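You operate a simulated robot arm through the tools that you are given. There is no shell and no other tool.

You are at the controls of a simulated robot arm. One attempt, no reset.

Task
Clamp the cradled mask, pull both straps tight, then unclamp it.
Fine: tight is when the yellow stitch shows past the buckle.

It is judged by the outcome, as a careful person would: the job done as asked, and still so three seconds after it is handed in. It fails if anything else is knocked over, pushed out of place, dropped, spilled or broken.

Robot
A 6-joint arm with a two-finger gripper, fixed in place. Base frame: the origin is at the foot of the arm, x ahead of it, y to its left, z up; the work surface is at about z = 0.912. Readings come in m, degrees, newtons and seconds.
With the tool pointing down near the work surface it reaches from about 0.14 to 0.68 m from the base axis. Its first joint turns from -66.0 to 66.0 degrees. Payload 2.45 kg.
Tool frame: the origin (TCP) lies between the finger pads and is the grasp point; the fingertips stand 0.03 m ahead of it; z points along the fingers, y is the line along which they close. Largest opening 0.106 m; the body of the gripper starts 0.079 m behind the TCP.
Orientation is told as [roll, pitch, yaw] about the base's x, y, z axes, in that order, counted from this pose: with the fingers straight down and closing along the base's y, the tool's x points along the base's -x, its y along +y and its z along -z.

Tools
- The arm moves only by the tool servo_tool. Its arguments are lists of equal length, an entry for each row: "angular": the turn, a rotation vector about the base's x, y, z in degrees, a list of three; "dp": the shift along the base's x, y, z in mm, a list of three; "grip": the opening, from 0 (shut) to 1 (fully open). In form: {"angular": [[ax, ay, az], ...], "dp": [[x, y, z], ...], "grip": [grip, ...]}. A call has 1 to 20 rows; each row shifts and turns the commanded pose from where the row before left it. Rows are played at 5 a second. More than 0.05 m and 8.6 degrees between two rows, or a gripper value outside its range, and nothing of the call is played. Where a pose cannot be reached the arm comes as near as it can. A force on the tool above 80 N (or 10 N above the force at the start of the call, whichever is more), or a blocked arm, ends the call early, and 0.2 s more pass. The fingers move at their own pace (about 0.153 m/s each) and stop on an object; they squeeze with about 21 N. The grip force told is the motor's: it shows also when the fingers shut on nothing. Time passes only in rows, and 0.2 s behind the last, so rows that do not move let the fingers close. The reply holds the time, the measured pose of the TCP, the force on the tool along the base axes, the opening and the grip force, in the units named above and with some noise, with the torque about the TCP (base axes, N m) and any sound that the robot's microphone picked up, and new pictures: "pictures" is both (left out), scene, wrist or none.
- Cameras (640 x 400 px; columns grow to the right, rows downward): "scene" is fixed at [0.0614, 0.4371, 1.38]; the picture's right is [-0.57, -0.82, 0.00], its down [-0.64, 0.44, -0.63] and it looks along [0.52, -0.36, -0.77] (base axes); focal length 214 px, centre (320, 200). "wrist" rides on the gripper at [0.076, -0.002, -0.106] in the tool frame; the picture's right is [0.02, 1.00, 0.00], its down [-0.78, 0.02, -0.62] and it looks along [-0.62, 0.01, 0.78] (tool axes); focal length 247 px, centre (320, 200).
- probe_pixels(camera, pixels): for up to 12 pixels [column, row] of the newest picture of that camera ("zoom" is the newest enlarged one), the place [x, y, z] in the base frame of the surface seen there, good to about 0.002 m. The clock stands still meanwhile.
- inspect(camera, box): a new picture of the part [left, top, right, bottom] of that camera's present view, enlarged. The clock stands still meanwhile.
- job_done(): hands the job in; it is judged then, once.

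Open the gripper and draw the arm clear of the work before you hand the job in, unless the task says otherwise.

The tools are called after "Request:" as name(argument=value, ...) on one line, values as JSON. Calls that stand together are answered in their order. servo_tool: Moves the arm, as the interface text tells. Its arguments: {"type":"object","properties":{"angular":{"type":"array","items":{"type":"array","items":{"type":"number"}}},"dp":{"type":"array","items":{"type":"array","items":{"type":"number"}}},"grip":{"type":"array","items":{"type":"number"}},"pictures":{"type":"string","enum":["both","scene","wrist","none"]}},"required":["angular","dp","grip"]} The other tools are called the same way: probe_pixels (camera, pixels) gives the place of the surface under pixels of a picture; inspect (camera, box) takes an enlarged picture of a part of a camera's view; job_done () hands the job in.

At the start:

```text
time: 0.0
position: [0.3423, 0.096, 1.2227]
tool_rot: [0.1, -0.1, 0.2]
wrist_force: [0.3, 1.9, -0.5]
torque: [-0.04, -0.02, 0.02]
gripper_width: 0.1061
gripper_force: 0.0
```

scene: 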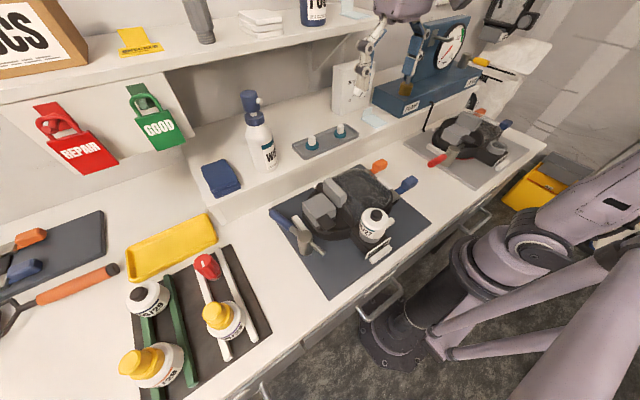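
wrist: 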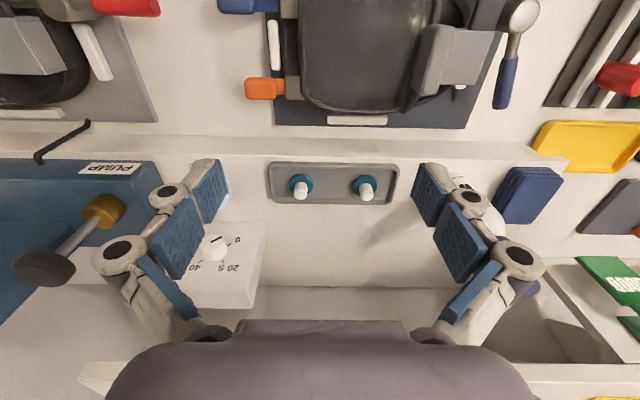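

The scene shows two cradles: one around (345,220) and another around (465,145). I take enlarged views before moving.

Request:
inspect(camera="scene", box=[250, 140, 450, 300])

Request:
inspect(camera="scene", box=[390, 80, 560, 200])

Request:
inspect(camera="wrist", box=[220, 0, 560, 150])

Request:
inspect(camera="wrist", box=[0, 0, 240, 150])

```text
2.50 times, centred on (350, 220) of scene
```

zoom: 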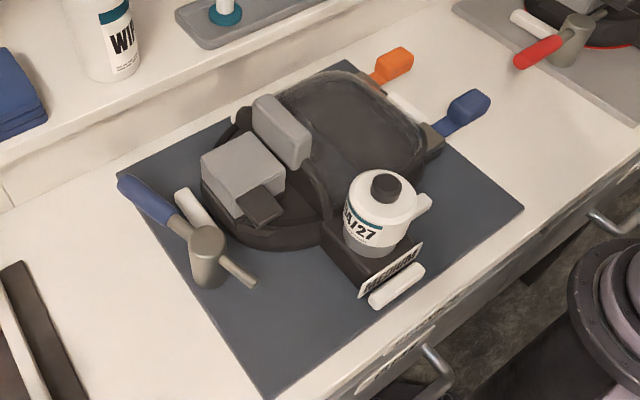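

```text
3.33 times, centred on (475, 140) of scene
```

zoom: 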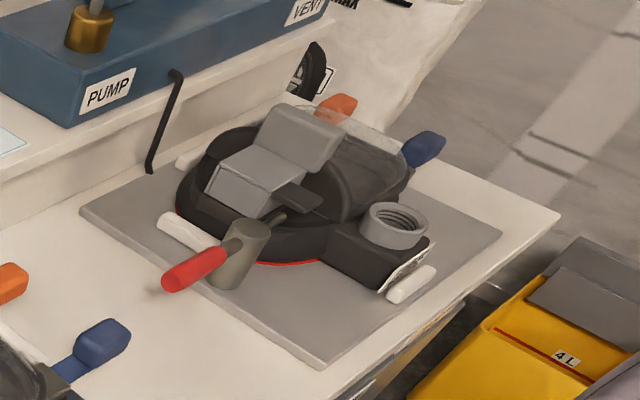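

```text
1.88 times, centred on (390, 75) of wrist
```

zoom: 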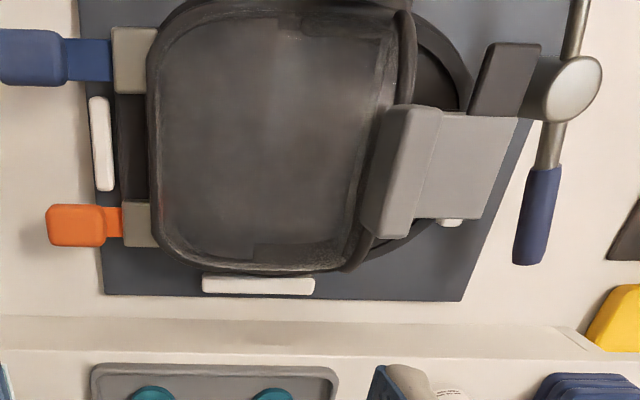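

```text
2.67 times, centred on (120, 75) of wrist
```

zoom: 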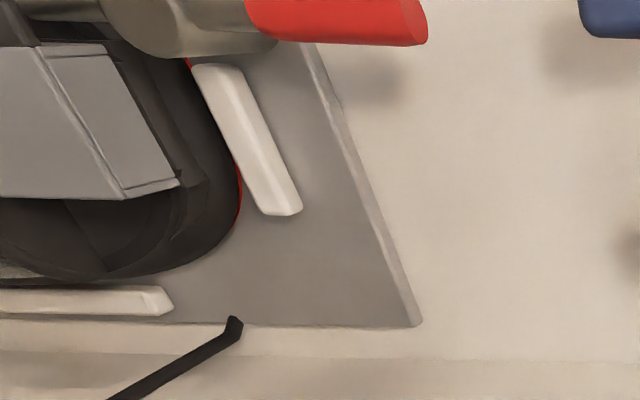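

I probe the key points on both cradles: the clamp handle, rod, post, tab, strap ends and buckles.

Request:
probe_pixels(camera="scene", pixels=[[303, 215], [283, 216], [303, 236], [318, 250], [324, 218], [305, 250], [380, 165], [406, 184], [371, 222], [340, 205], [332, 190], [312, 262]])

Request:
probe_pixels(camera="wrist", pixels=[[265, 89], [235, 5], [292, 89], [278, 15], [488, 40], [505, 85], [523, 15], [450, 60], [460, 90], [130, 5], [355, 50], [270, 60]])

Request:
probe_pixels(camera="scene", pixels=[[437, 160], [455, 152], [465, 143], [480, 110], [505, 124], [495, 147], [470, 130], [460, 160], [497, 147]])

```text
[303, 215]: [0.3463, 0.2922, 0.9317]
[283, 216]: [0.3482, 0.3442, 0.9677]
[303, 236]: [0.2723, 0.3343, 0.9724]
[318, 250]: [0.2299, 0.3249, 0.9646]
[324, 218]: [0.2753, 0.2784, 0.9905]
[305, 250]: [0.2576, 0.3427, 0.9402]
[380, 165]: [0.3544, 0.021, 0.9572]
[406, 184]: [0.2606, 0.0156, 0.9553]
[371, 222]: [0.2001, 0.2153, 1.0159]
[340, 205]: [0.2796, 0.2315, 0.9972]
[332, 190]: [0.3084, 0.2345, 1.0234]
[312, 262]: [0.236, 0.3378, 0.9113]
```

```text
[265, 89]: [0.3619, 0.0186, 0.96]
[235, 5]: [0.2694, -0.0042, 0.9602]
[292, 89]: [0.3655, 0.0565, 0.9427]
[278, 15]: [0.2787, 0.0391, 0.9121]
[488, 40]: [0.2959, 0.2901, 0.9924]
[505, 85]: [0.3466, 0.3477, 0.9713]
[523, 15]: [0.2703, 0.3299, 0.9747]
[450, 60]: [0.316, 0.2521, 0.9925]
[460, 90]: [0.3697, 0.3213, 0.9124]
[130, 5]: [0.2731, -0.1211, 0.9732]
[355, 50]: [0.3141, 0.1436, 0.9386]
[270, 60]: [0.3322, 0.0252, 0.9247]
```

```text
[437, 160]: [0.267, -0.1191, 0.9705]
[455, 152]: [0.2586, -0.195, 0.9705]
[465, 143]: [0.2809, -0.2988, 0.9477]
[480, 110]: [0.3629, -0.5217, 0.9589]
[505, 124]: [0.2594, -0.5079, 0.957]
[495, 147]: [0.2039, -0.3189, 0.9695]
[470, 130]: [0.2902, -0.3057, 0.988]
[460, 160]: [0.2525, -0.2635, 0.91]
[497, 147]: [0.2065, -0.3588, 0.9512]
```

The near mask spans y 0.04–0.33, and its strap tabs are at y≈0.01. I move the arm back and left at height so the wrist camera sees the near cradle clearly.

Request:
servo_tool(angular=[[0, 0, 0], [0, 0, 0], [0, 0, 0], [0, 0, 0], [0, 0, 0], [0, 0, 0]], dp=[[-30, 14, 0], [-30, 14, 0], [-30, 14, 0], [-30, 14, 0], [-30, 14, 0], [-25, 10, 0]], grip=[1, 1, 1, 1, 1, 1])

```text
time: 1.4
position: [0.1655, 0.1753, 1.2242]
tool_rot: [0.1, -0.1, 0.1]
wrist_force: [-0.2, 0.4, -0.9]
torque: [-0.01, -0.05, -0.01]
gripper_width: 0.1065
gripper_force: 0.1
```

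scene: 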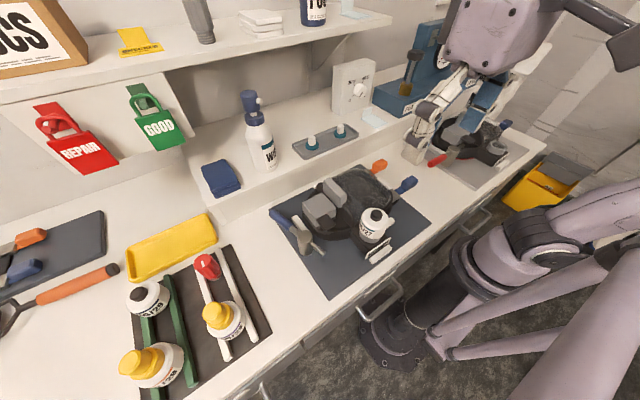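
wrist: 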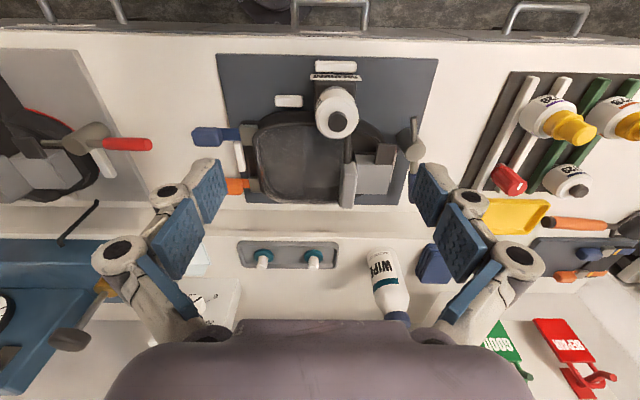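

Request:
inspect(camera="wrist", box=[180, 40, 460, 215])

Request:
inspect(camera="wrist", box=[0, 40, 170, 210])

Request:
inspect(camera="wrist", box=[340, 100, 440, 220])

Request:
inspect(camera="wrist", box=[180, 100, 280, 210])

```text
2.29 times, centred on (320, 128) of wrist
```

zoom: 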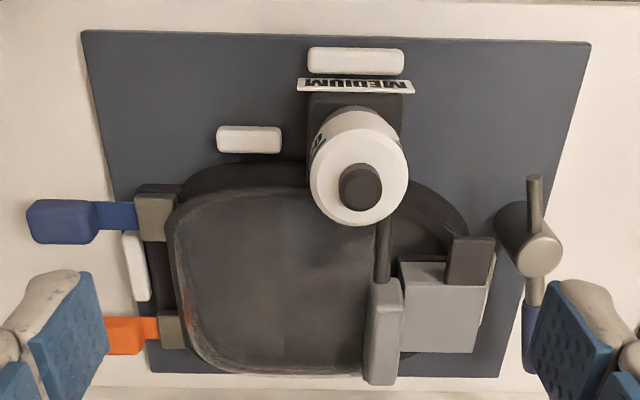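

```text
2.35 times, centred on (85, 125) of wrist
```

zoom: 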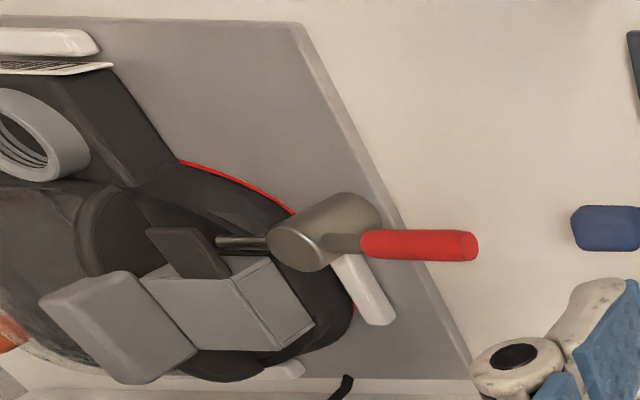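

```text
3.33 times, centred on (390, 160) of wrist
```

zoom: 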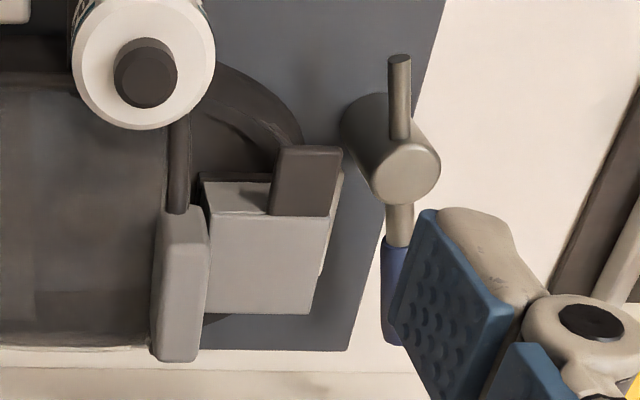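

```text
3.64 times, centred on (230, 155) of wrist
```

zoom: 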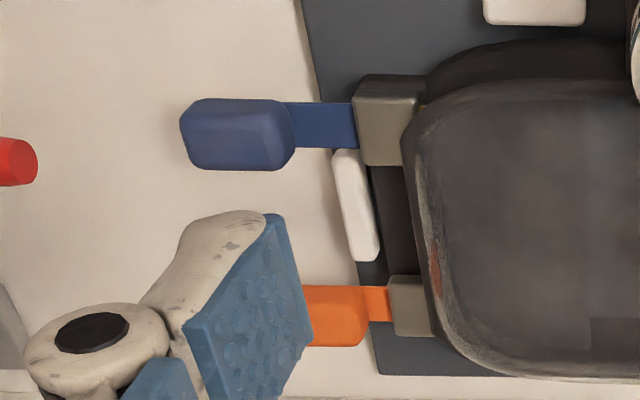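

The near clamp's rod points to -x and its handle to +x, so it is open. The far clamp has its rod over the mask, so I go over for a closer look to use it as a reference.

Request:
servo_tool(angular=[[0, 0, 0], [0, 0, 0], [0, 0, 0], [0, 0, 0], [0, 0, 0], [0, 0, 0], [0, 0, 0], [0, 0, 0], [0, 0, 0], [0, 0, 0], [0, 0, 0], [0, 0, 0]], dp=[[0, -45, 0], [0, -45, 0], [0, -45, 0], [0, -45, 0], [0, -45, 0], [0, -45, 0], [0, -45, 0], [0, -45, 0], [0, -45, 0], [0, -45, 0], [0, -25, 0], [0, 0, 0]], grip=[1, 1, 1, 1, 1, 1, 1, 1, 1, 1, 1, 1])

```text
time: 4.0
position: [0.1685, -0.3002, 1.2236]
tool_rot: [0.1, 0.1, 0.1]
wrist_force: [-0.5, 0.2, 0.0]
torque: [0.02, -0.01, 0.04]
gripper_width: 0.1061
gripper_force: 0.1
```

scene: 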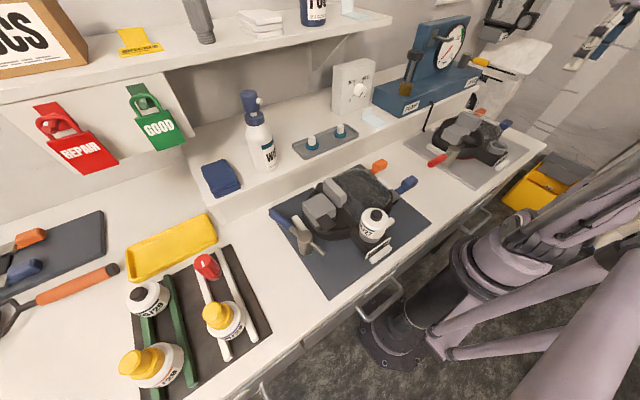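
wrist: 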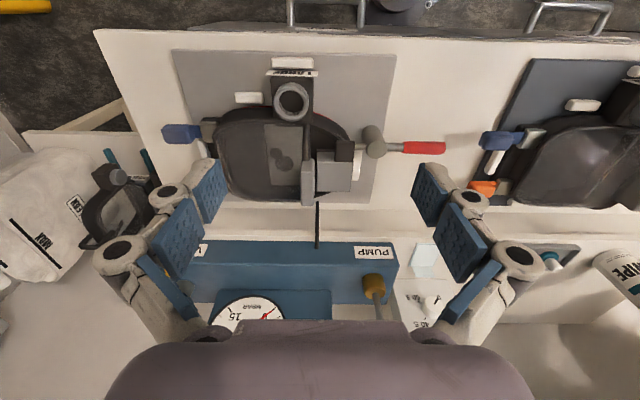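

Request:
inspect(camera="wrist", box=[150, 40, 450, 220])

Request:
inspect(camera="wrist", box=[300, 110, 420, 210])

Request:
inspect(camera="wrist", box=[480, 40, 640, 220])

```text
2.13 times, centred on (300, 130) of wrist
```

zoom: 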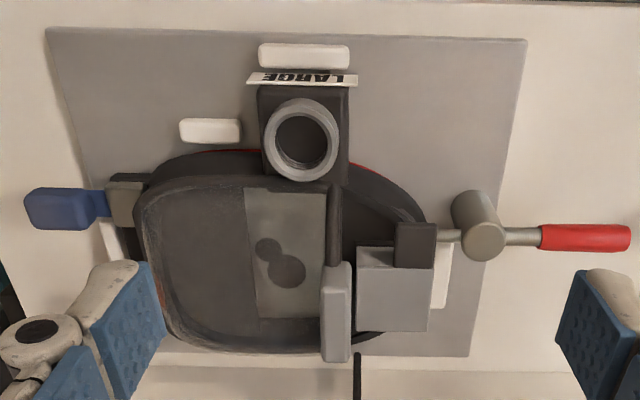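

```text
4.00 times, centred on (360, 160) of wrist
```

zoom: 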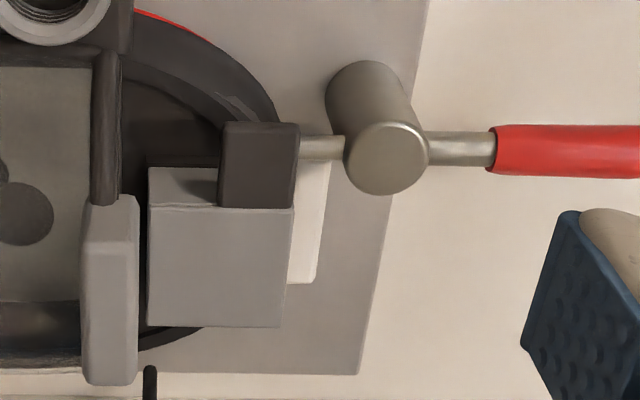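

```text
2.22 times, centred on (560, 130) of wrist
```

zoom: 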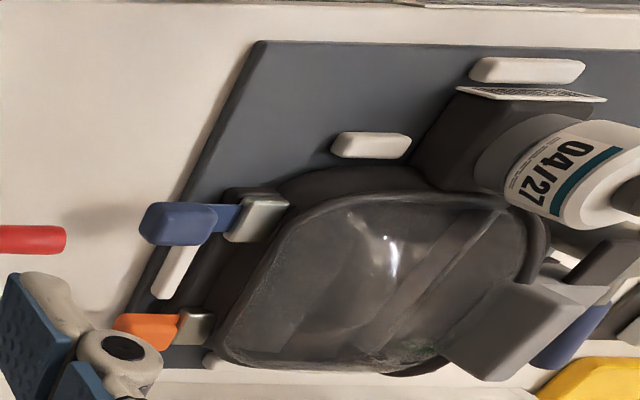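

The far clamp is closed with its handle to +y and its rod in the dark tab to -y, so the near handle must turn 90° counter-clockwise from above. I move to a view over the near clamp.

Request:
servo_tool(angular=[[0, 0, 0], [0, 0, 0], [0, 0, 0], [0, 0, 0], [0, 0, 0], [0, 0, 0], [0, 0, 0], [0, 0, 0], [0, 0, 0], [0, 0, 0], [0, 0, 0], [0, 0, 0], [0, 0, 0], [0, 0, 0], [0, 0, 0], [0, 0, 0]], dp=[[0, 45, 0], [0, 45, 0], [0, 45, 0], [0, 45, 0], [0, 45, 0], [0, 45, 0], [0, 45, 0], [0, 45, 0], [0, 45, 0], [0, 45, 0], [0, 45, 0], [0, 45, 0], [0, 45, 0], [10, 25, -25], [10, 0, -25], [10, 0, -20]], grip=[1, 1, 1, 1, 1, 1, 1, 1, 1, 1, 1, 1, 1, 1, 1, 1])

```text
time: 7.4
position: [0.2003, 0.3099, 1.1519]
tool_rot: [0.0, 0.0, 0.1]
wrist_force: [-0.2, 0.2, -0.1]
torque: [-0.02, -0.01, 0.0]
gripper_width: 0.1059
gripper_force: 0.1
```

scene: 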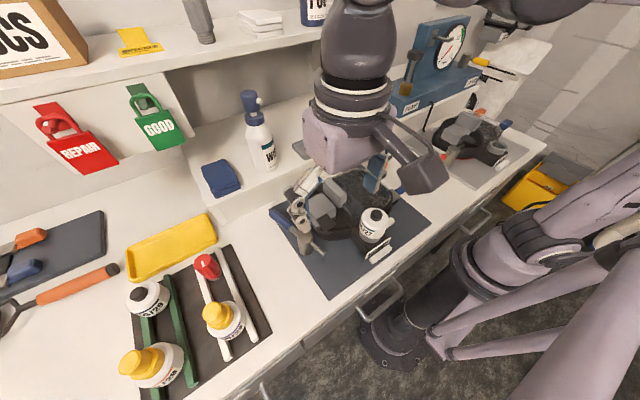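
wrist: 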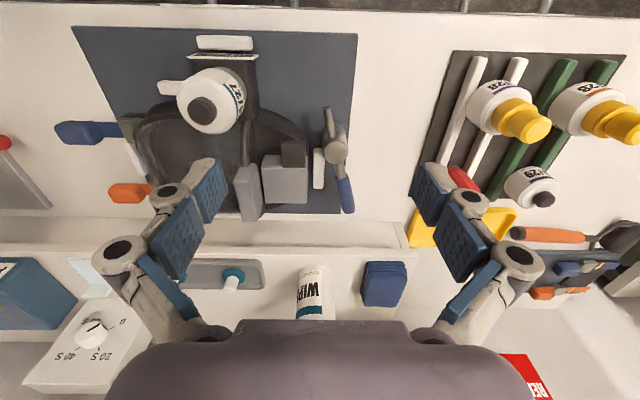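

The handle is visible at about (346,195) in the wrist view. I zoom in on the clamp and probe it.

Request:
inspect(camera="wrist", box=[240, 90, 400, 220])

Request:
probe_pixels(camera="wrist", pixels=[[347, 206], [342, 182], [344, 194], [340, 165], [336, 147], [330, 125], [327, 112], [330, 160], [292, 154], [285, 180], [350, 194], [338, 194]])

```text
3.08 times, centred on (320, 155) of wrist
```

zoom: 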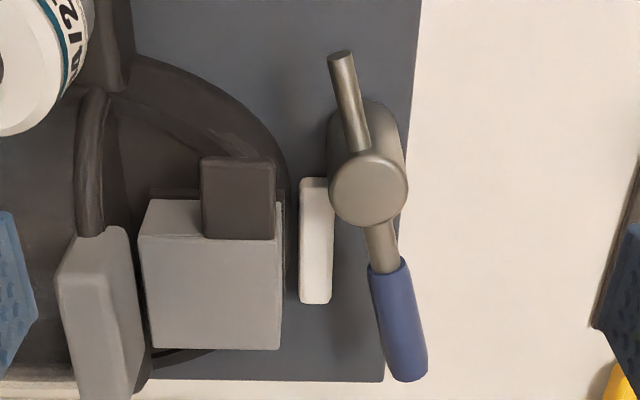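

```text
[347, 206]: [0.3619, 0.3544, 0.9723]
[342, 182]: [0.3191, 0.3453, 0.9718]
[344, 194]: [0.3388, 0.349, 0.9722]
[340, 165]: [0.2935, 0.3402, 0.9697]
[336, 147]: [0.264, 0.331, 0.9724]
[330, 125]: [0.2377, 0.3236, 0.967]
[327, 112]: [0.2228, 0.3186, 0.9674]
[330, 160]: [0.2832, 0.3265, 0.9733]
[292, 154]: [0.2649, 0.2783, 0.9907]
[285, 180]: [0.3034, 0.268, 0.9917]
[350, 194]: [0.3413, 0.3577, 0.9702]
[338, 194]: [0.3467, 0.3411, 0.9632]
```

The handle runs from the post at about (0.271,0.331) at 14° from +x, with its axis at z≈0.964. I check the shelf's position and height before going down near it.

Request:
probe_pixels(camera="wrist", pixels=[[350, 222], [350, 235], [385, 265], [385, 285], [312, 290], [310, 160], [318, 170], [470, 205], [330, 240]])

```text
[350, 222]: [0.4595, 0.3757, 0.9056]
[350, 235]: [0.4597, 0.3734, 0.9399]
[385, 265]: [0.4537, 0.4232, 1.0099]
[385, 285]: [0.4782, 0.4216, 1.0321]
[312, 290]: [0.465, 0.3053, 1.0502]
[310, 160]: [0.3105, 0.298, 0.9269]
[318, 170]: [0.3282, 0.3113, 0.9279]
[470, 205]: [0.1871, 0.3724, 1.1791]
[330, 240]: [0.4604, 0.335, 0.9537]
```

The shelf front is at x≈0.46, so there is room. I move above the handle, turn the yaw by +14.4° and partly close the fingers.

Request:
servo_tool(angular=[[0, 0, 5], [0, 0, 5], [0, 0, 4.4], [0, 0, 0], [0, 0, 0]], dp=[[40, 10, 0], [40, 10, 0], [40, 10, -20], [23.4, 9.8, -40], [0, 0, -42]], grip=[0.5, 0.5, 0.5, 0.5, 0.5])

```text
time: 8.6
position: [0.3385, 0.3493, 1.0493]
tool_rot: [0.1, 0.0, 14.6]
wrist_force: [0.2, 0.7, 1.0]
torque: [0.03, 0.0, -0.02]
gripper_width: 0.0531
gripper_force: 0.2
```

scene: 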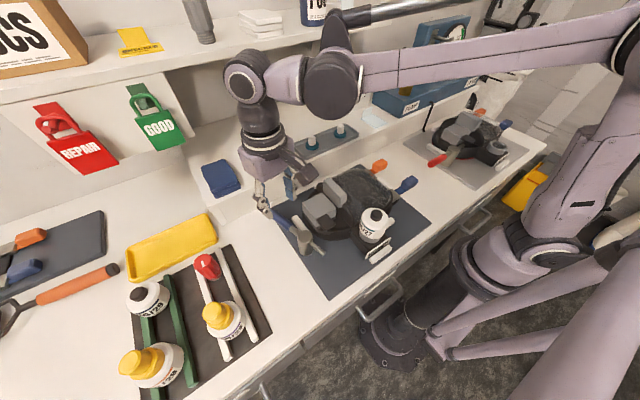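
wrist: 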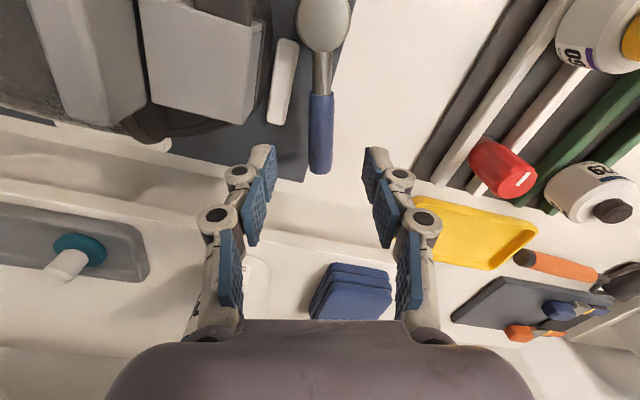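

The handle lies centred between the fingers at column ~320. I lower onto it in steps and check what is near the end of the arc.

Request:
servo_tool(angular=[[0, 0, 0], [0, 0, 0], [0, 0, 0], [0, 0, 0]], dp=[[0, 0, -30], [0, 0, -30], [0, 0, -22], [0, 0, 0]], grip=[0.5, 0.5, 0.5, 0.5])

Request:
probe_pixels(camera="scene", pixels=[[208, 266], [238, 320], [248, 255], [217, 235], [235, 195], [262, 330]])

```text
time: 9.6
position: [0.34, 0.3488, 0.9682]
tool_rot: [0.1, -0.1, 14.5]
wrist_force: [-0.7, -1.3, -0.7]
torque: [0.01, 0.02, -0.01]
gripper_width: 0.0528
gripper_force: 0.0
```

scene: 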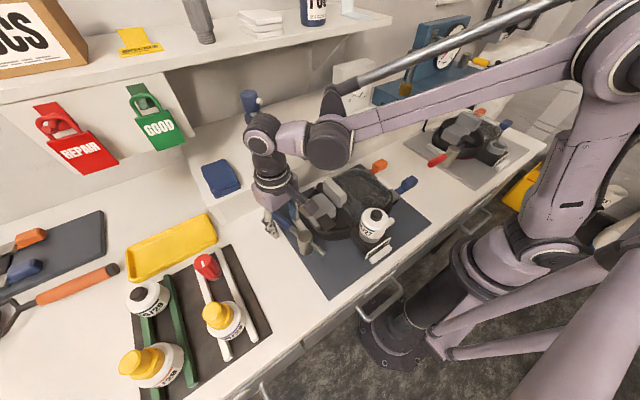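
wrist: 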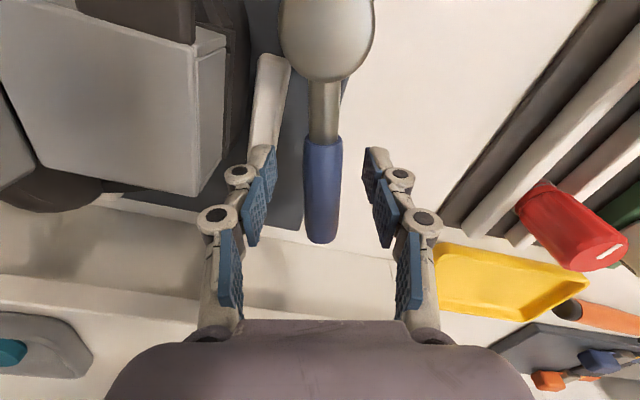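

```text
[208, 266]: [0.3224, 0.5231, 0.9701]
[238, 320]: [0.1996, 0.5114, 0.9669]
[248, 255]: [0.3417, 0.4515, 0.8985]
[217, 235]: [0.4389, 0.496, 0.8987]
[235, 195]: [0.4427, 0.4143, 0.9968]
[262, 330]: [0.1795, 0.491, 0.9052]
```

The handle sits between the fingers and the rack starts beyond y≈0.45, so the arc is clear. I close the fingers to a loose cage and start the arc about the post, 30° counter-clockwise.

Request:
servo_tool(angular=[[0, 0, 0], [0, 0, 6], [0, 0, 6], [0, 0, 6], [0, 0, 6], [0, 0, 6], [0, 0, 0]], dp=[[0, 0, -2], [-2.3, 7.2, 0], [-3.0, 6.9, 0], [-3.7, 6.6, 0], [-4.4, 6.1, 0], [-4.9, 5.7, 0], [0, 0, 0]], grip=[0.28, 0.28, 0.28, 0.28, 0.28, 0.28, 0.28])

```text
time: 11.2
position: [0.3226, 0.383, 0.9668]
tool_rot: [0.1, -0.1, 44.6]
wrist_force: [1.9, -1.2, 1.0]
torque: [-0.01, -0.03, -0.06]
gripper_width: 0.0314
gripper_force: 1.2
```

scene: 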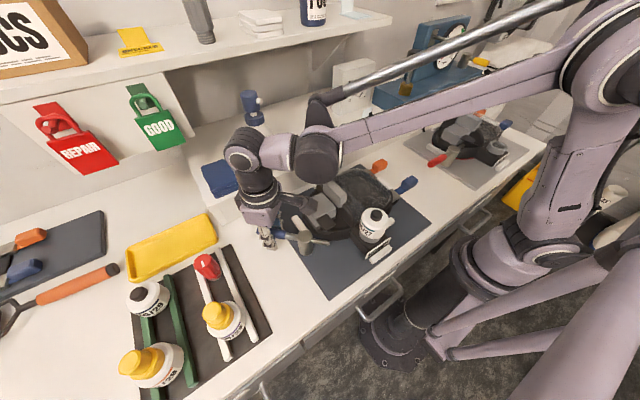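
wrist: 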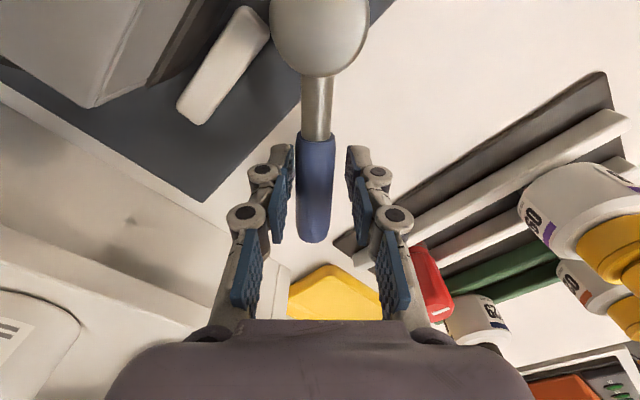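

The handle follows at about 45° with only ~2 N. I continue the arc to about 86°.

Request:
servo_tool(angular=[[0, 0, 6], [0, 0, 6], [0, 0, 6], [0, 0, 6], [0, 0, 6], [0, 0, 6], [0, 0, 6], [0, 0, 0]], dp=[[-5.6, 5.1, 0], [-6.1, 4.4, 0], [-6.5, 3.9, 0], [-6.8, 3.1, 0], [-7.2, 2.4, 0], [-7.3, 1.6, 0], [-7.5, 0.9, 0], [0, 0, 0]], grip=[0.28, 0.28, 0.28, 0.28, 0.28, 0.28, 0.28, 0.28])

```text
time: 13.0
position: [0.2758, 0.4037, 0.9665]
tool_rot: [0.1, 0.0, 86.6]
wrist_force: [0.9, -0.1, -0.2]
torque: [0.0, -0.03, -0.01]
gripper_width: 0.0299
gripper_force: 0.0
```

scene: 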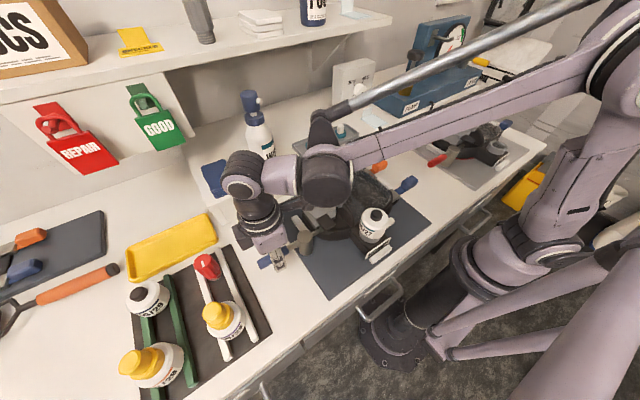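
wrist: 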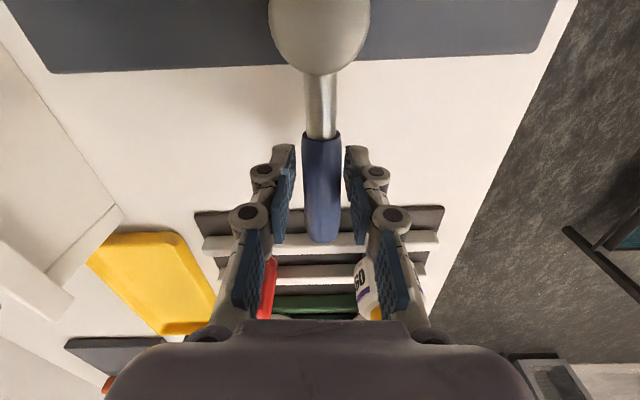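

The handle is now nearly along +y. I push on in small steps, watching the force, to find the stop or the detent.

Request:
servo_tool(angular=[[0, 0, 3], [0, 0, 2], [0, 0, 0], [0, 0, 0]], dp=[[-3.8, 0.1, 0], [-2.5, 0, 0], [-2, 0, 0], [0, 0, 0]], grip=[0.28, 0.28, 0.28, 0.28])

Request:
inspect(camera="scene", box=[250, 180, 350, 280])

```text
time: 14.0
position: [0.2689, 0.4041, 0.968]
tool_rot: [0.0, 0.0, 91.5]
wrist_force: [7.3, 1.0, -3.8]
torque: [-0.05, 0.01, -0.07]
gripper_width: 0.0345
gripper_force: 3.3
```

scene: 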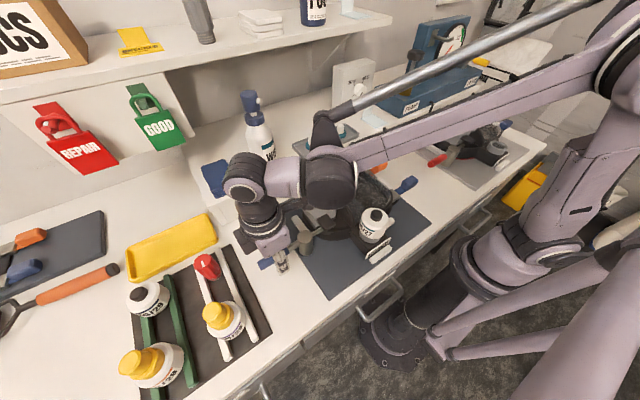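
wrist: 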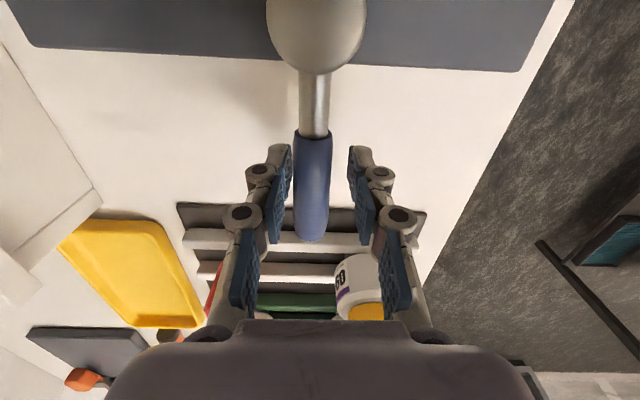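

```text
4.00 times, centred on (300, 230) of scene
```

zoom: 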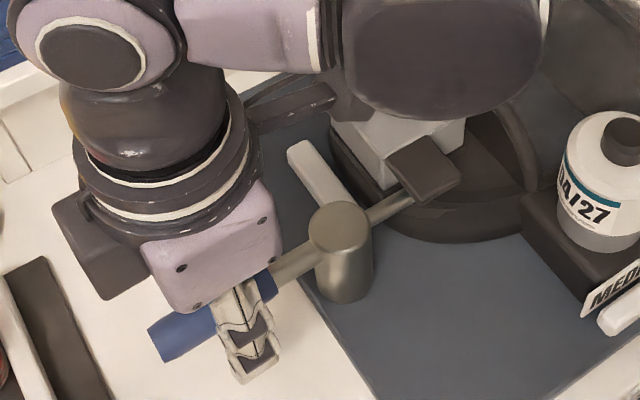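

The rod now reaches under the dark tab, as on the reference clamp, and ~7 N of resistance has built up. I push a few mm more to confirm a hard stop.

Request:
servo_tool(angular=[[0, 0, 0], [0, 0, 0], [0, 0, 0], [0, 0, 0]], dp=[[-2, 0, 0], [-2, 0, 0], [-2, 0, 0], [0, 0, 0]], grip=[0.28, 0.28, 0.28, 0.28])

```text
time: 15.0
position: [0.2636, 0.4041, 0.9676]
tool_rot: [-0.1, 0.0, 91.3]
wrist_force: [20.3, -3.7, 1.6]
torque: [0.3, -0.15, -0.31]
gripper_width: 0.0436
gripper_force: 10.2
```

scene: 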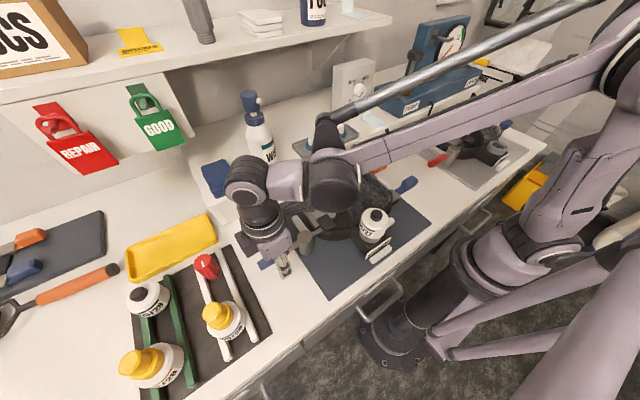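
wrist: 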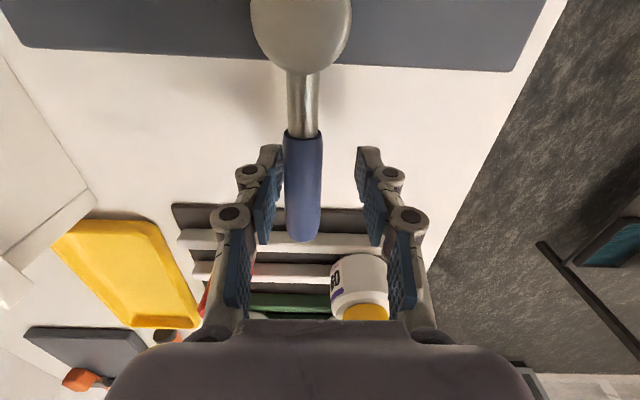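

There is a firm stop at 20 N with the handle no longer turning, so the clamp is closed. I relax the push, open, and lift straight up.

Request:
servo_tool(angular=[[0, 0, 0], [0, 0, 0], [0, 0, 0], [0, 0, 0], [0, 0, 0], [0, 0, 0], [0, 0, 0]], dp=[[4, 0, 0], [4, 0, 0], [0, 0, 0], [0, 0, 20], [0, 0, 40], [0, 0, 45], [0, 0, 45]], grip=[0.4, 0.5, 0.5, 0.5, 0.5, 0.5, 0.5])

Request:
inspect(camera="scene", box=[250, 140, 450, 300])

Request:
inspect(camera="wrist", box=[220, 0, 420, 160])

```text
time: 16.6
position: [0.27, 0.4036, 1.1157]
tool_rot: [0.1, 0.0, 91.5]
wrist_force: [0.6, -0.2, -0.2]
torque: [-0.03, -0.01, -0.01]
gripper_width: 0.053
gripper_force: 0.1
```

scene: 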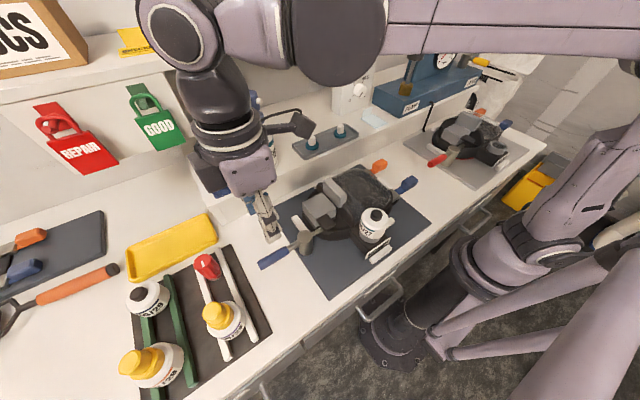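
wrist: 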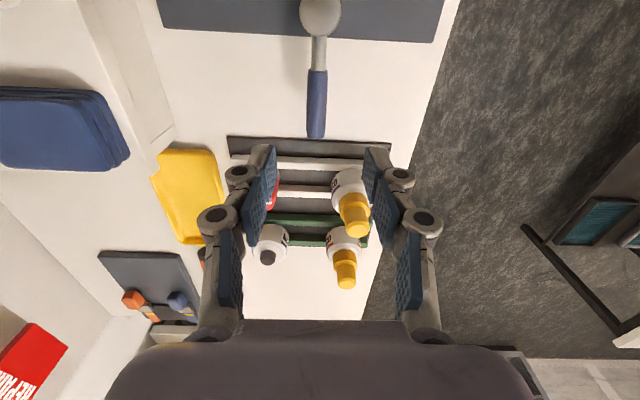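

```text
2.50 times, centred on (350, 220) of scene
```

zoom: 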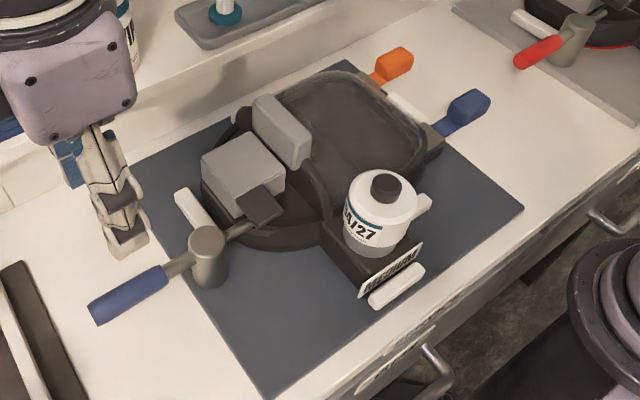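

```text
2.50 times, centred on (320, 80) of wrist
```

zoom: 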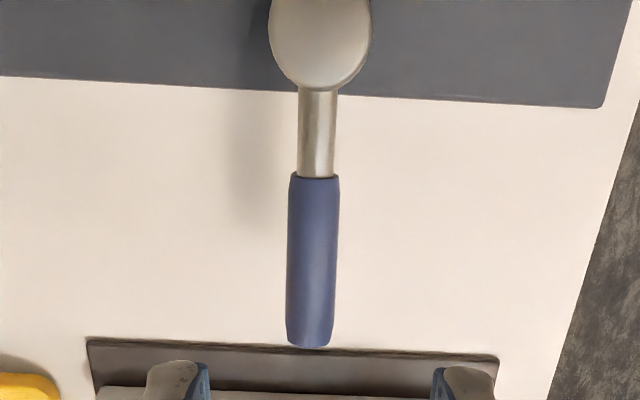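

The clamp is closed with the rod in the tab and the mask has not moved. I fly over to the strap ends at safe height, keeping yaw ~90° so the fingers close across the tabs and the wrist camera looks toward the buckles.

Request:
servo_tool(angular=[[0, 0, 0], [0, 0, 0], [0, 0, 0], [0, 0, 0], [0, 0, 0], [0, 0, 0], [0, 0, 0], [0, 0, 0], [0, 0, 0], [0, 0, -1.5], [0, 0, 0]], dp=[[4, -30, 30], [4, -45, 0], [4, -45, 0], [4, -45, 0], [4, -45, 0], [4, -45, 0], [4, -45, 0], [4, -45, 0], [4, -40, 0], [4, -33, 0], [0, 0, 0]], grip=[0.5, 0.5, 0.5, 0.5, 0.5, 0.5, 0.5, 0.5, 0.5, 0.5, 0.5])

Request:
inspect(camera="wrist", box=[180, 60, 460, 235])

```text
time: 19.0
position: [0.3125, -0.0141, 1.1461]
tool_rot: [0.1, 0.1, 90.0]
wrist_force: [-0.7, 0.1, 0.3]
torque: [0.01, 0.0, 0.0]
gripper_width: 0.053
gripper_force: 0.0
```

scene: 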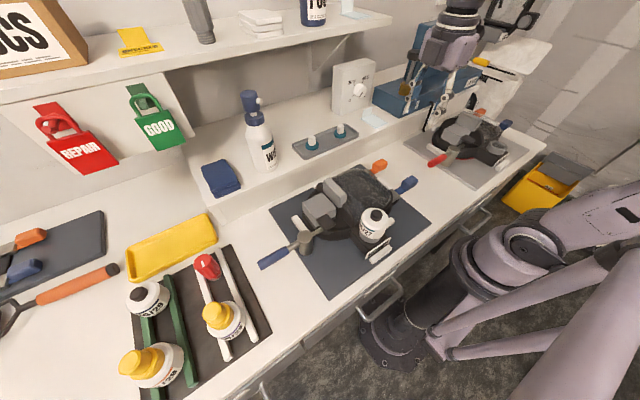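
wrist: 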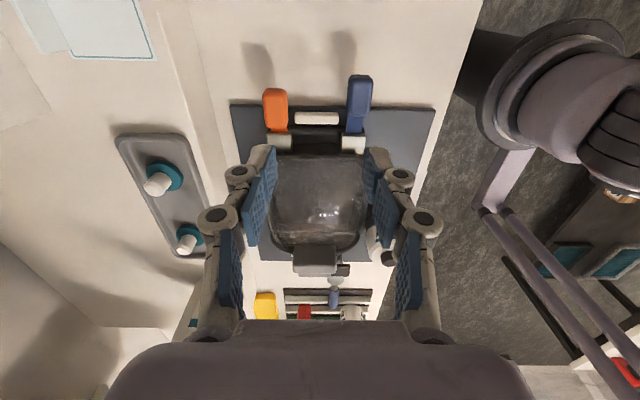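

```text
2.29 times, centred on (320, 148) of wrist
```

zoom: 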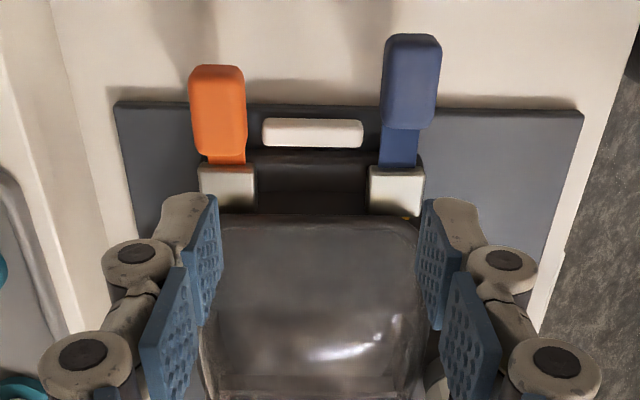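

Both tabs are in view, with yellow just visible on the mask side of the blue buckle at zoom (408,215). I probe the tab, strap and buckle geometry.

Request:
probe_pixels(camera="zoom", pixels=[[218, 72], [218, 110], [218, 150], [195, 110], [240, 110], [226, 161], [228, 190], [410, 42], [410, 80], [385, 80], [434, 80], [400, 145]])

Request:
probe_pixels(camera="zoom", pixels=[[398, 190], [408, 215], [410, 122], [372, 190], [422, 190], [204, 190], [252, 190], [310, 130], [300, 180], [418, 145], [382, 150], [228, 214]])

Request:
inspect(camera="wrist", box=[250, 70, 390, 165])

```text
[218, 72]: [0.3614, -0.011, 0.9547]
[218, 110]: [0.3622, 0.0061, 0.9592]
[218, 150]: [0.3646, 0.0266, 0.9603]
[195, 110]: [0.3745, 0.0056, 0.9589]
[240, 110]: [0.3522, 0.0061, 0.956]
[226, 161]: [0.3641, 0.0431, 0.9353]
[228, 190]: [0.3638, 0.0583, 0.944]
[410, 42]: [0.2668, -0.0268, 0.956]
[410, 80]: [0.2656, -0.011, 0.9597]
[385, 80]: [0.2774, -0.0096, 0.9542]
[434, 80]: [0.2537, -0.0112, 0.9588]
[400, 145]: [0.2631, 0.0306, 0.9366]
```

```text
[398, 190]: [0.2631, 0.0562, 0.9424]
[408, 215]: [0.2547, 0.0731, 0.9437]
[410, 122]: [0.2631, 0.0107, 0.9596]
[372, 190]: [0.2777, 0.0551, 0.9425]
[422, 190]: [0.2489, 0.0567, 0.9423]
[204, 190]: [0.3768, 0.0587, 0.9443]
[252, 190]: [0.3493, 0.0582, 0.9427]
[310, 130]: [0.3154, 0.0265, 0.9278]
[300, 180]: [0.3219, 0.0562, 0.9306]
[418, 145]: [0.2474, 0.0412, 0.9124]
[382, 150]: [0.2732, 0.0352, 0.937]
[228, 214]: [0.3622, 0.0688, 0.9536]
```

```text
4.21 times, centred on (320, 118) of wrist
```

zoom: 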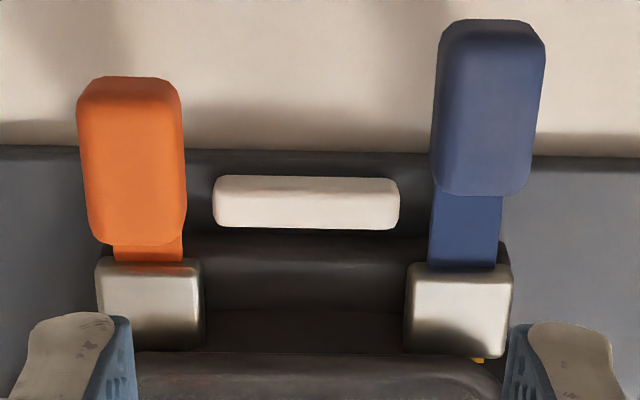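

The blue tab is at x≈0.2655, y from -0.03 to 0.013, top z 0.96, and its strap leaves the buckle at y≈0.04. I lower to just above the blue tab first.

Request:
servo_tool(angular=[[0, 0, 0], [0, 0, 0], [0, 0, 0], [0, 0, 0], [0, 0, 0]], dp=[[-24, 3, -30], [-23, 3, -40], [0, 0, -40], [0, 0, -20], [0, 0, 0]], grip=[0.5, 0.5, 0.5, 0.5, 0.5])

```text
time: 20.2
position: [0.2651, -0.003, 1.0173]
tool_rot: [0.1, 0.0, 90.0]
wrist_force: [-0.1, 0.0, 0.0]
torque: [-0.01, -0.01, 0.04]
gripper_width: 0.0532
gripper_force: 0.1
```

scene: 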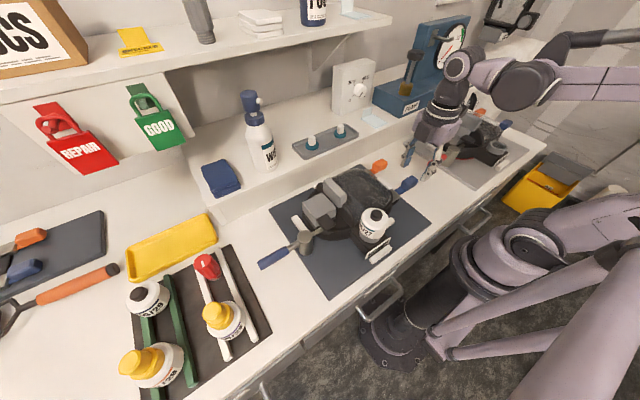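
wrist: 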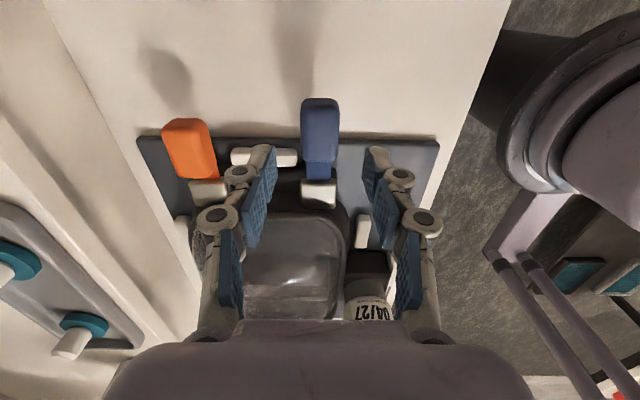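

The blue tab is centred at column 320. I lower around it to z≈0.952 and close the fingers.

Request:
servo_tool(angular=[[0, 0, 0], [0, 0, 0], [0, 0, 0], [0, 0, 0], [0, 0, 0], [0, 0, 0], [0, 0, 0]], dp=[[0, -6, -20], [0, 0, -25], [0, 0, -20], [0, 0, 0], [0, 0, 0], [0, 0, 0], [0, 0, 0]], grip=[0.5, 0.5, 0.5, 0.5, 0, 0, 0])

Request:
inspect(camera="wrist", box=[200, 60, 440, 260])

```text
time: 21.8
position: [0.263, -0.0118, 0.9507]
tool_rot: [0.2, -0.1, 89.9]
wrist_force: [7.7, 0.1, 4.4]
torque: [0.09, -0.17, -0.57]
gripper_width: 0.0266
gripper_force: 21.0
```

scene: 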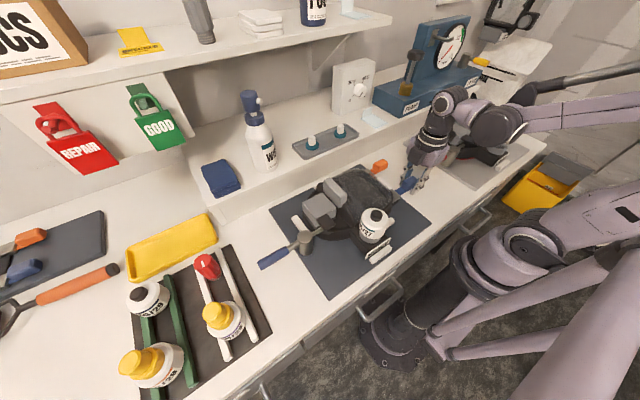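
wrist: 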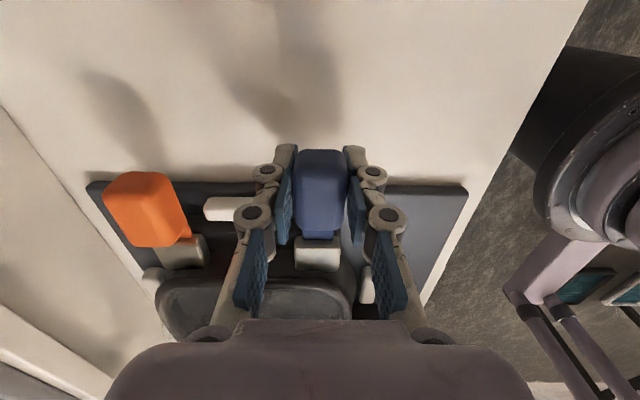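

```text
2.00 times, centred on (320, 160) of wrist
```

zoom: 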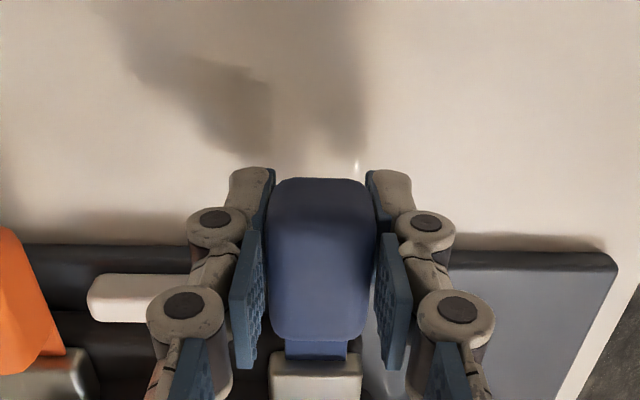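

The tab is gripped at width 0.0266 with 21 N. I start pulling along -y in 3 mm steps.

Request:
servo_tool(angular=[[0, 0, 0], [0, 0, 0], [0, 0, 0], [0, 0, 0], [0, 0, 0], [0, 0, 0]], dp=[[1.5, 0, 0], [0, -3, 0], [0, -3, 0], [0, -3, 0], [0, -3, 0], [0, 0, 0]], grip=[0, 0, 0, 0, 0, 0])

Request:
inspect(camera="wrist", box=[240, 120, 400, 280])

Request:
inspect(camera="scene", box=[360, 150, 440, 210])

```text
time: 23.2
position: [0.2666, -0.0256, 0.9514]
tool_rot: [0.1, 0.0, 90.0]
wrist_force: [-0.2, 3.1, -0.5]
torque: [0.19, -0.04, 0.26]
gripper_width: 0.0264
gripper_force: 21.3
```

scene: 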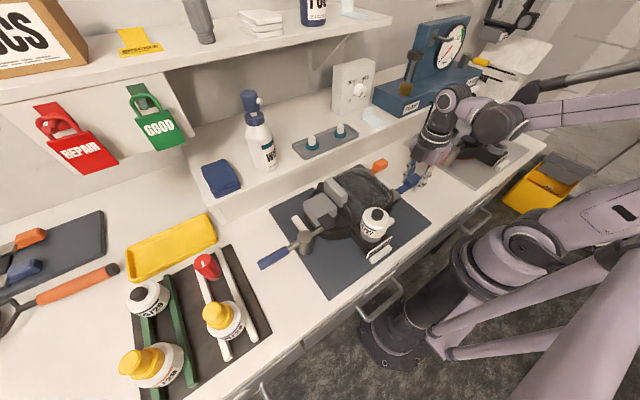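
wrist: 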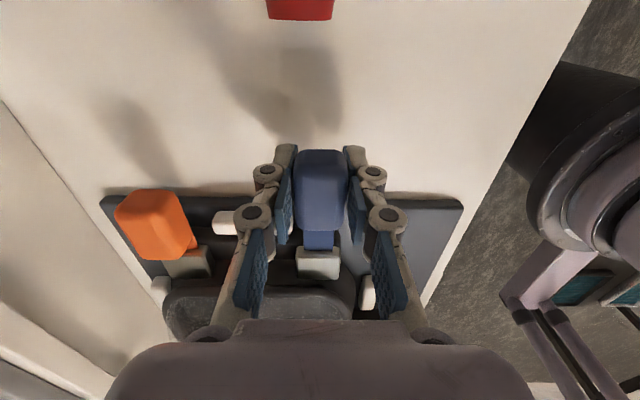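

```text
2.50 times, centred on (320, 200) of wrist
```

zoom: 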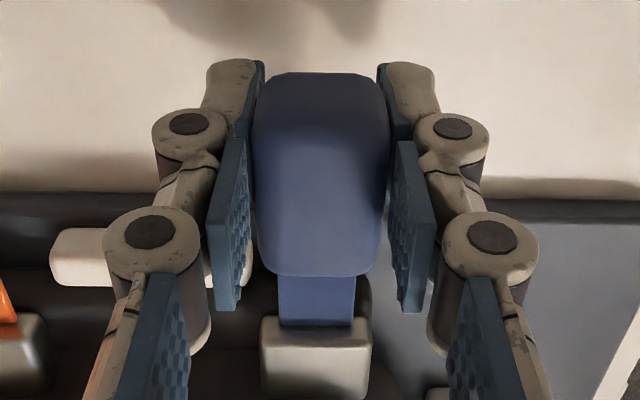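

```text
6.67 times, centred on (400, 180) of scene
```

zoom: 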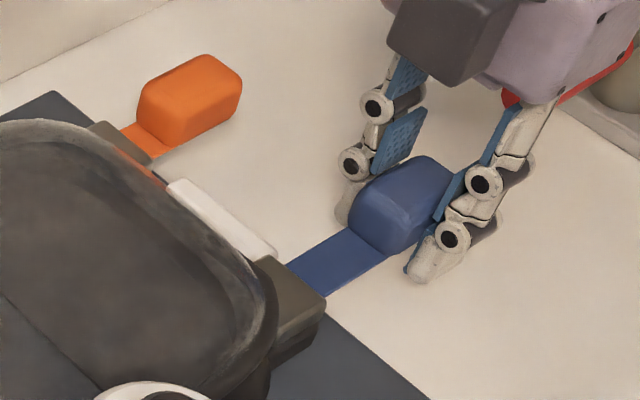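

The blue strap is sliding out with about 3 N and there is no yellow yet. I pull another 12 mm.

Request:
servo_tool(angular=[[0, 0, 0], [0, 0, 0], [0, 0, 0], [0, 0, 0], [0, 0, 0]], dp=[[0, -3, 0], [0, -3, 0], [0, -3, 0], [0, -3, 0], [0, 0, 0]], grip=[0, 0, 0, 0, 0], pictures="wrist")

Request:
inspect(camera="wrist", box=[240, 120, 400, 280])

Request:
inspect(camera="scene", box=[360, 150, 440, 210])

```text
time: 24.4
position: [0.2646, -0.0377, 0.9515]
tool_rot: [0.0, 0.0, 90.0]
wrist_force: [-0.1, 3.4, -0.3]
torque: [0.07, -0.09, 0.09]
gripper_width: 0.0264
gripper_force: 20.7
```

wrist: 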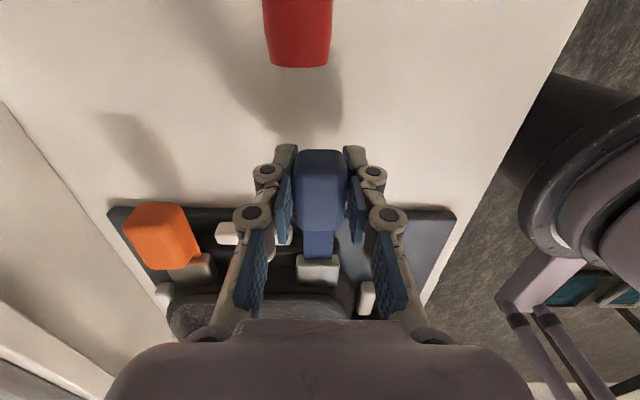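

```text
2.50 times, centred on (320, 200) of wrist
```

zoom: 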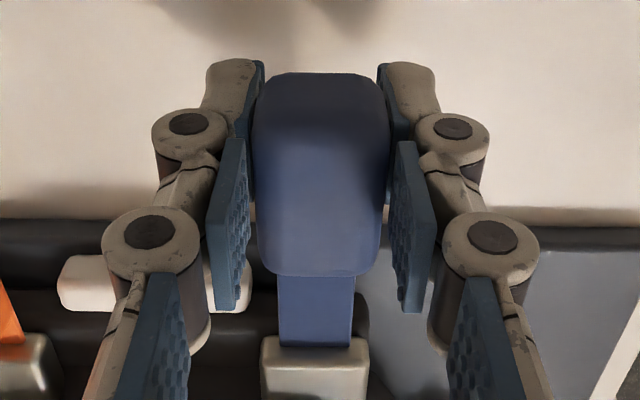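

```text
6.67 times, centred on (400, 180) of scene
```

zoom: 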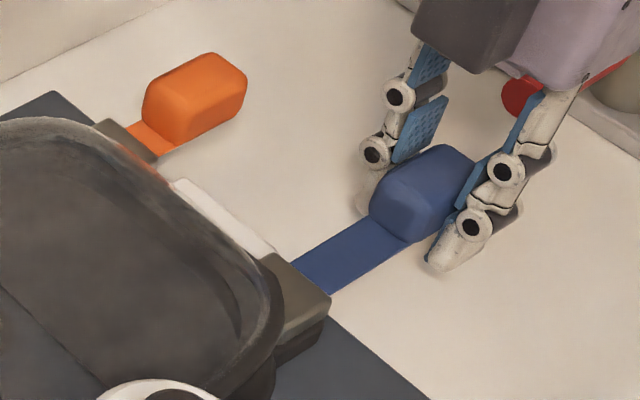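

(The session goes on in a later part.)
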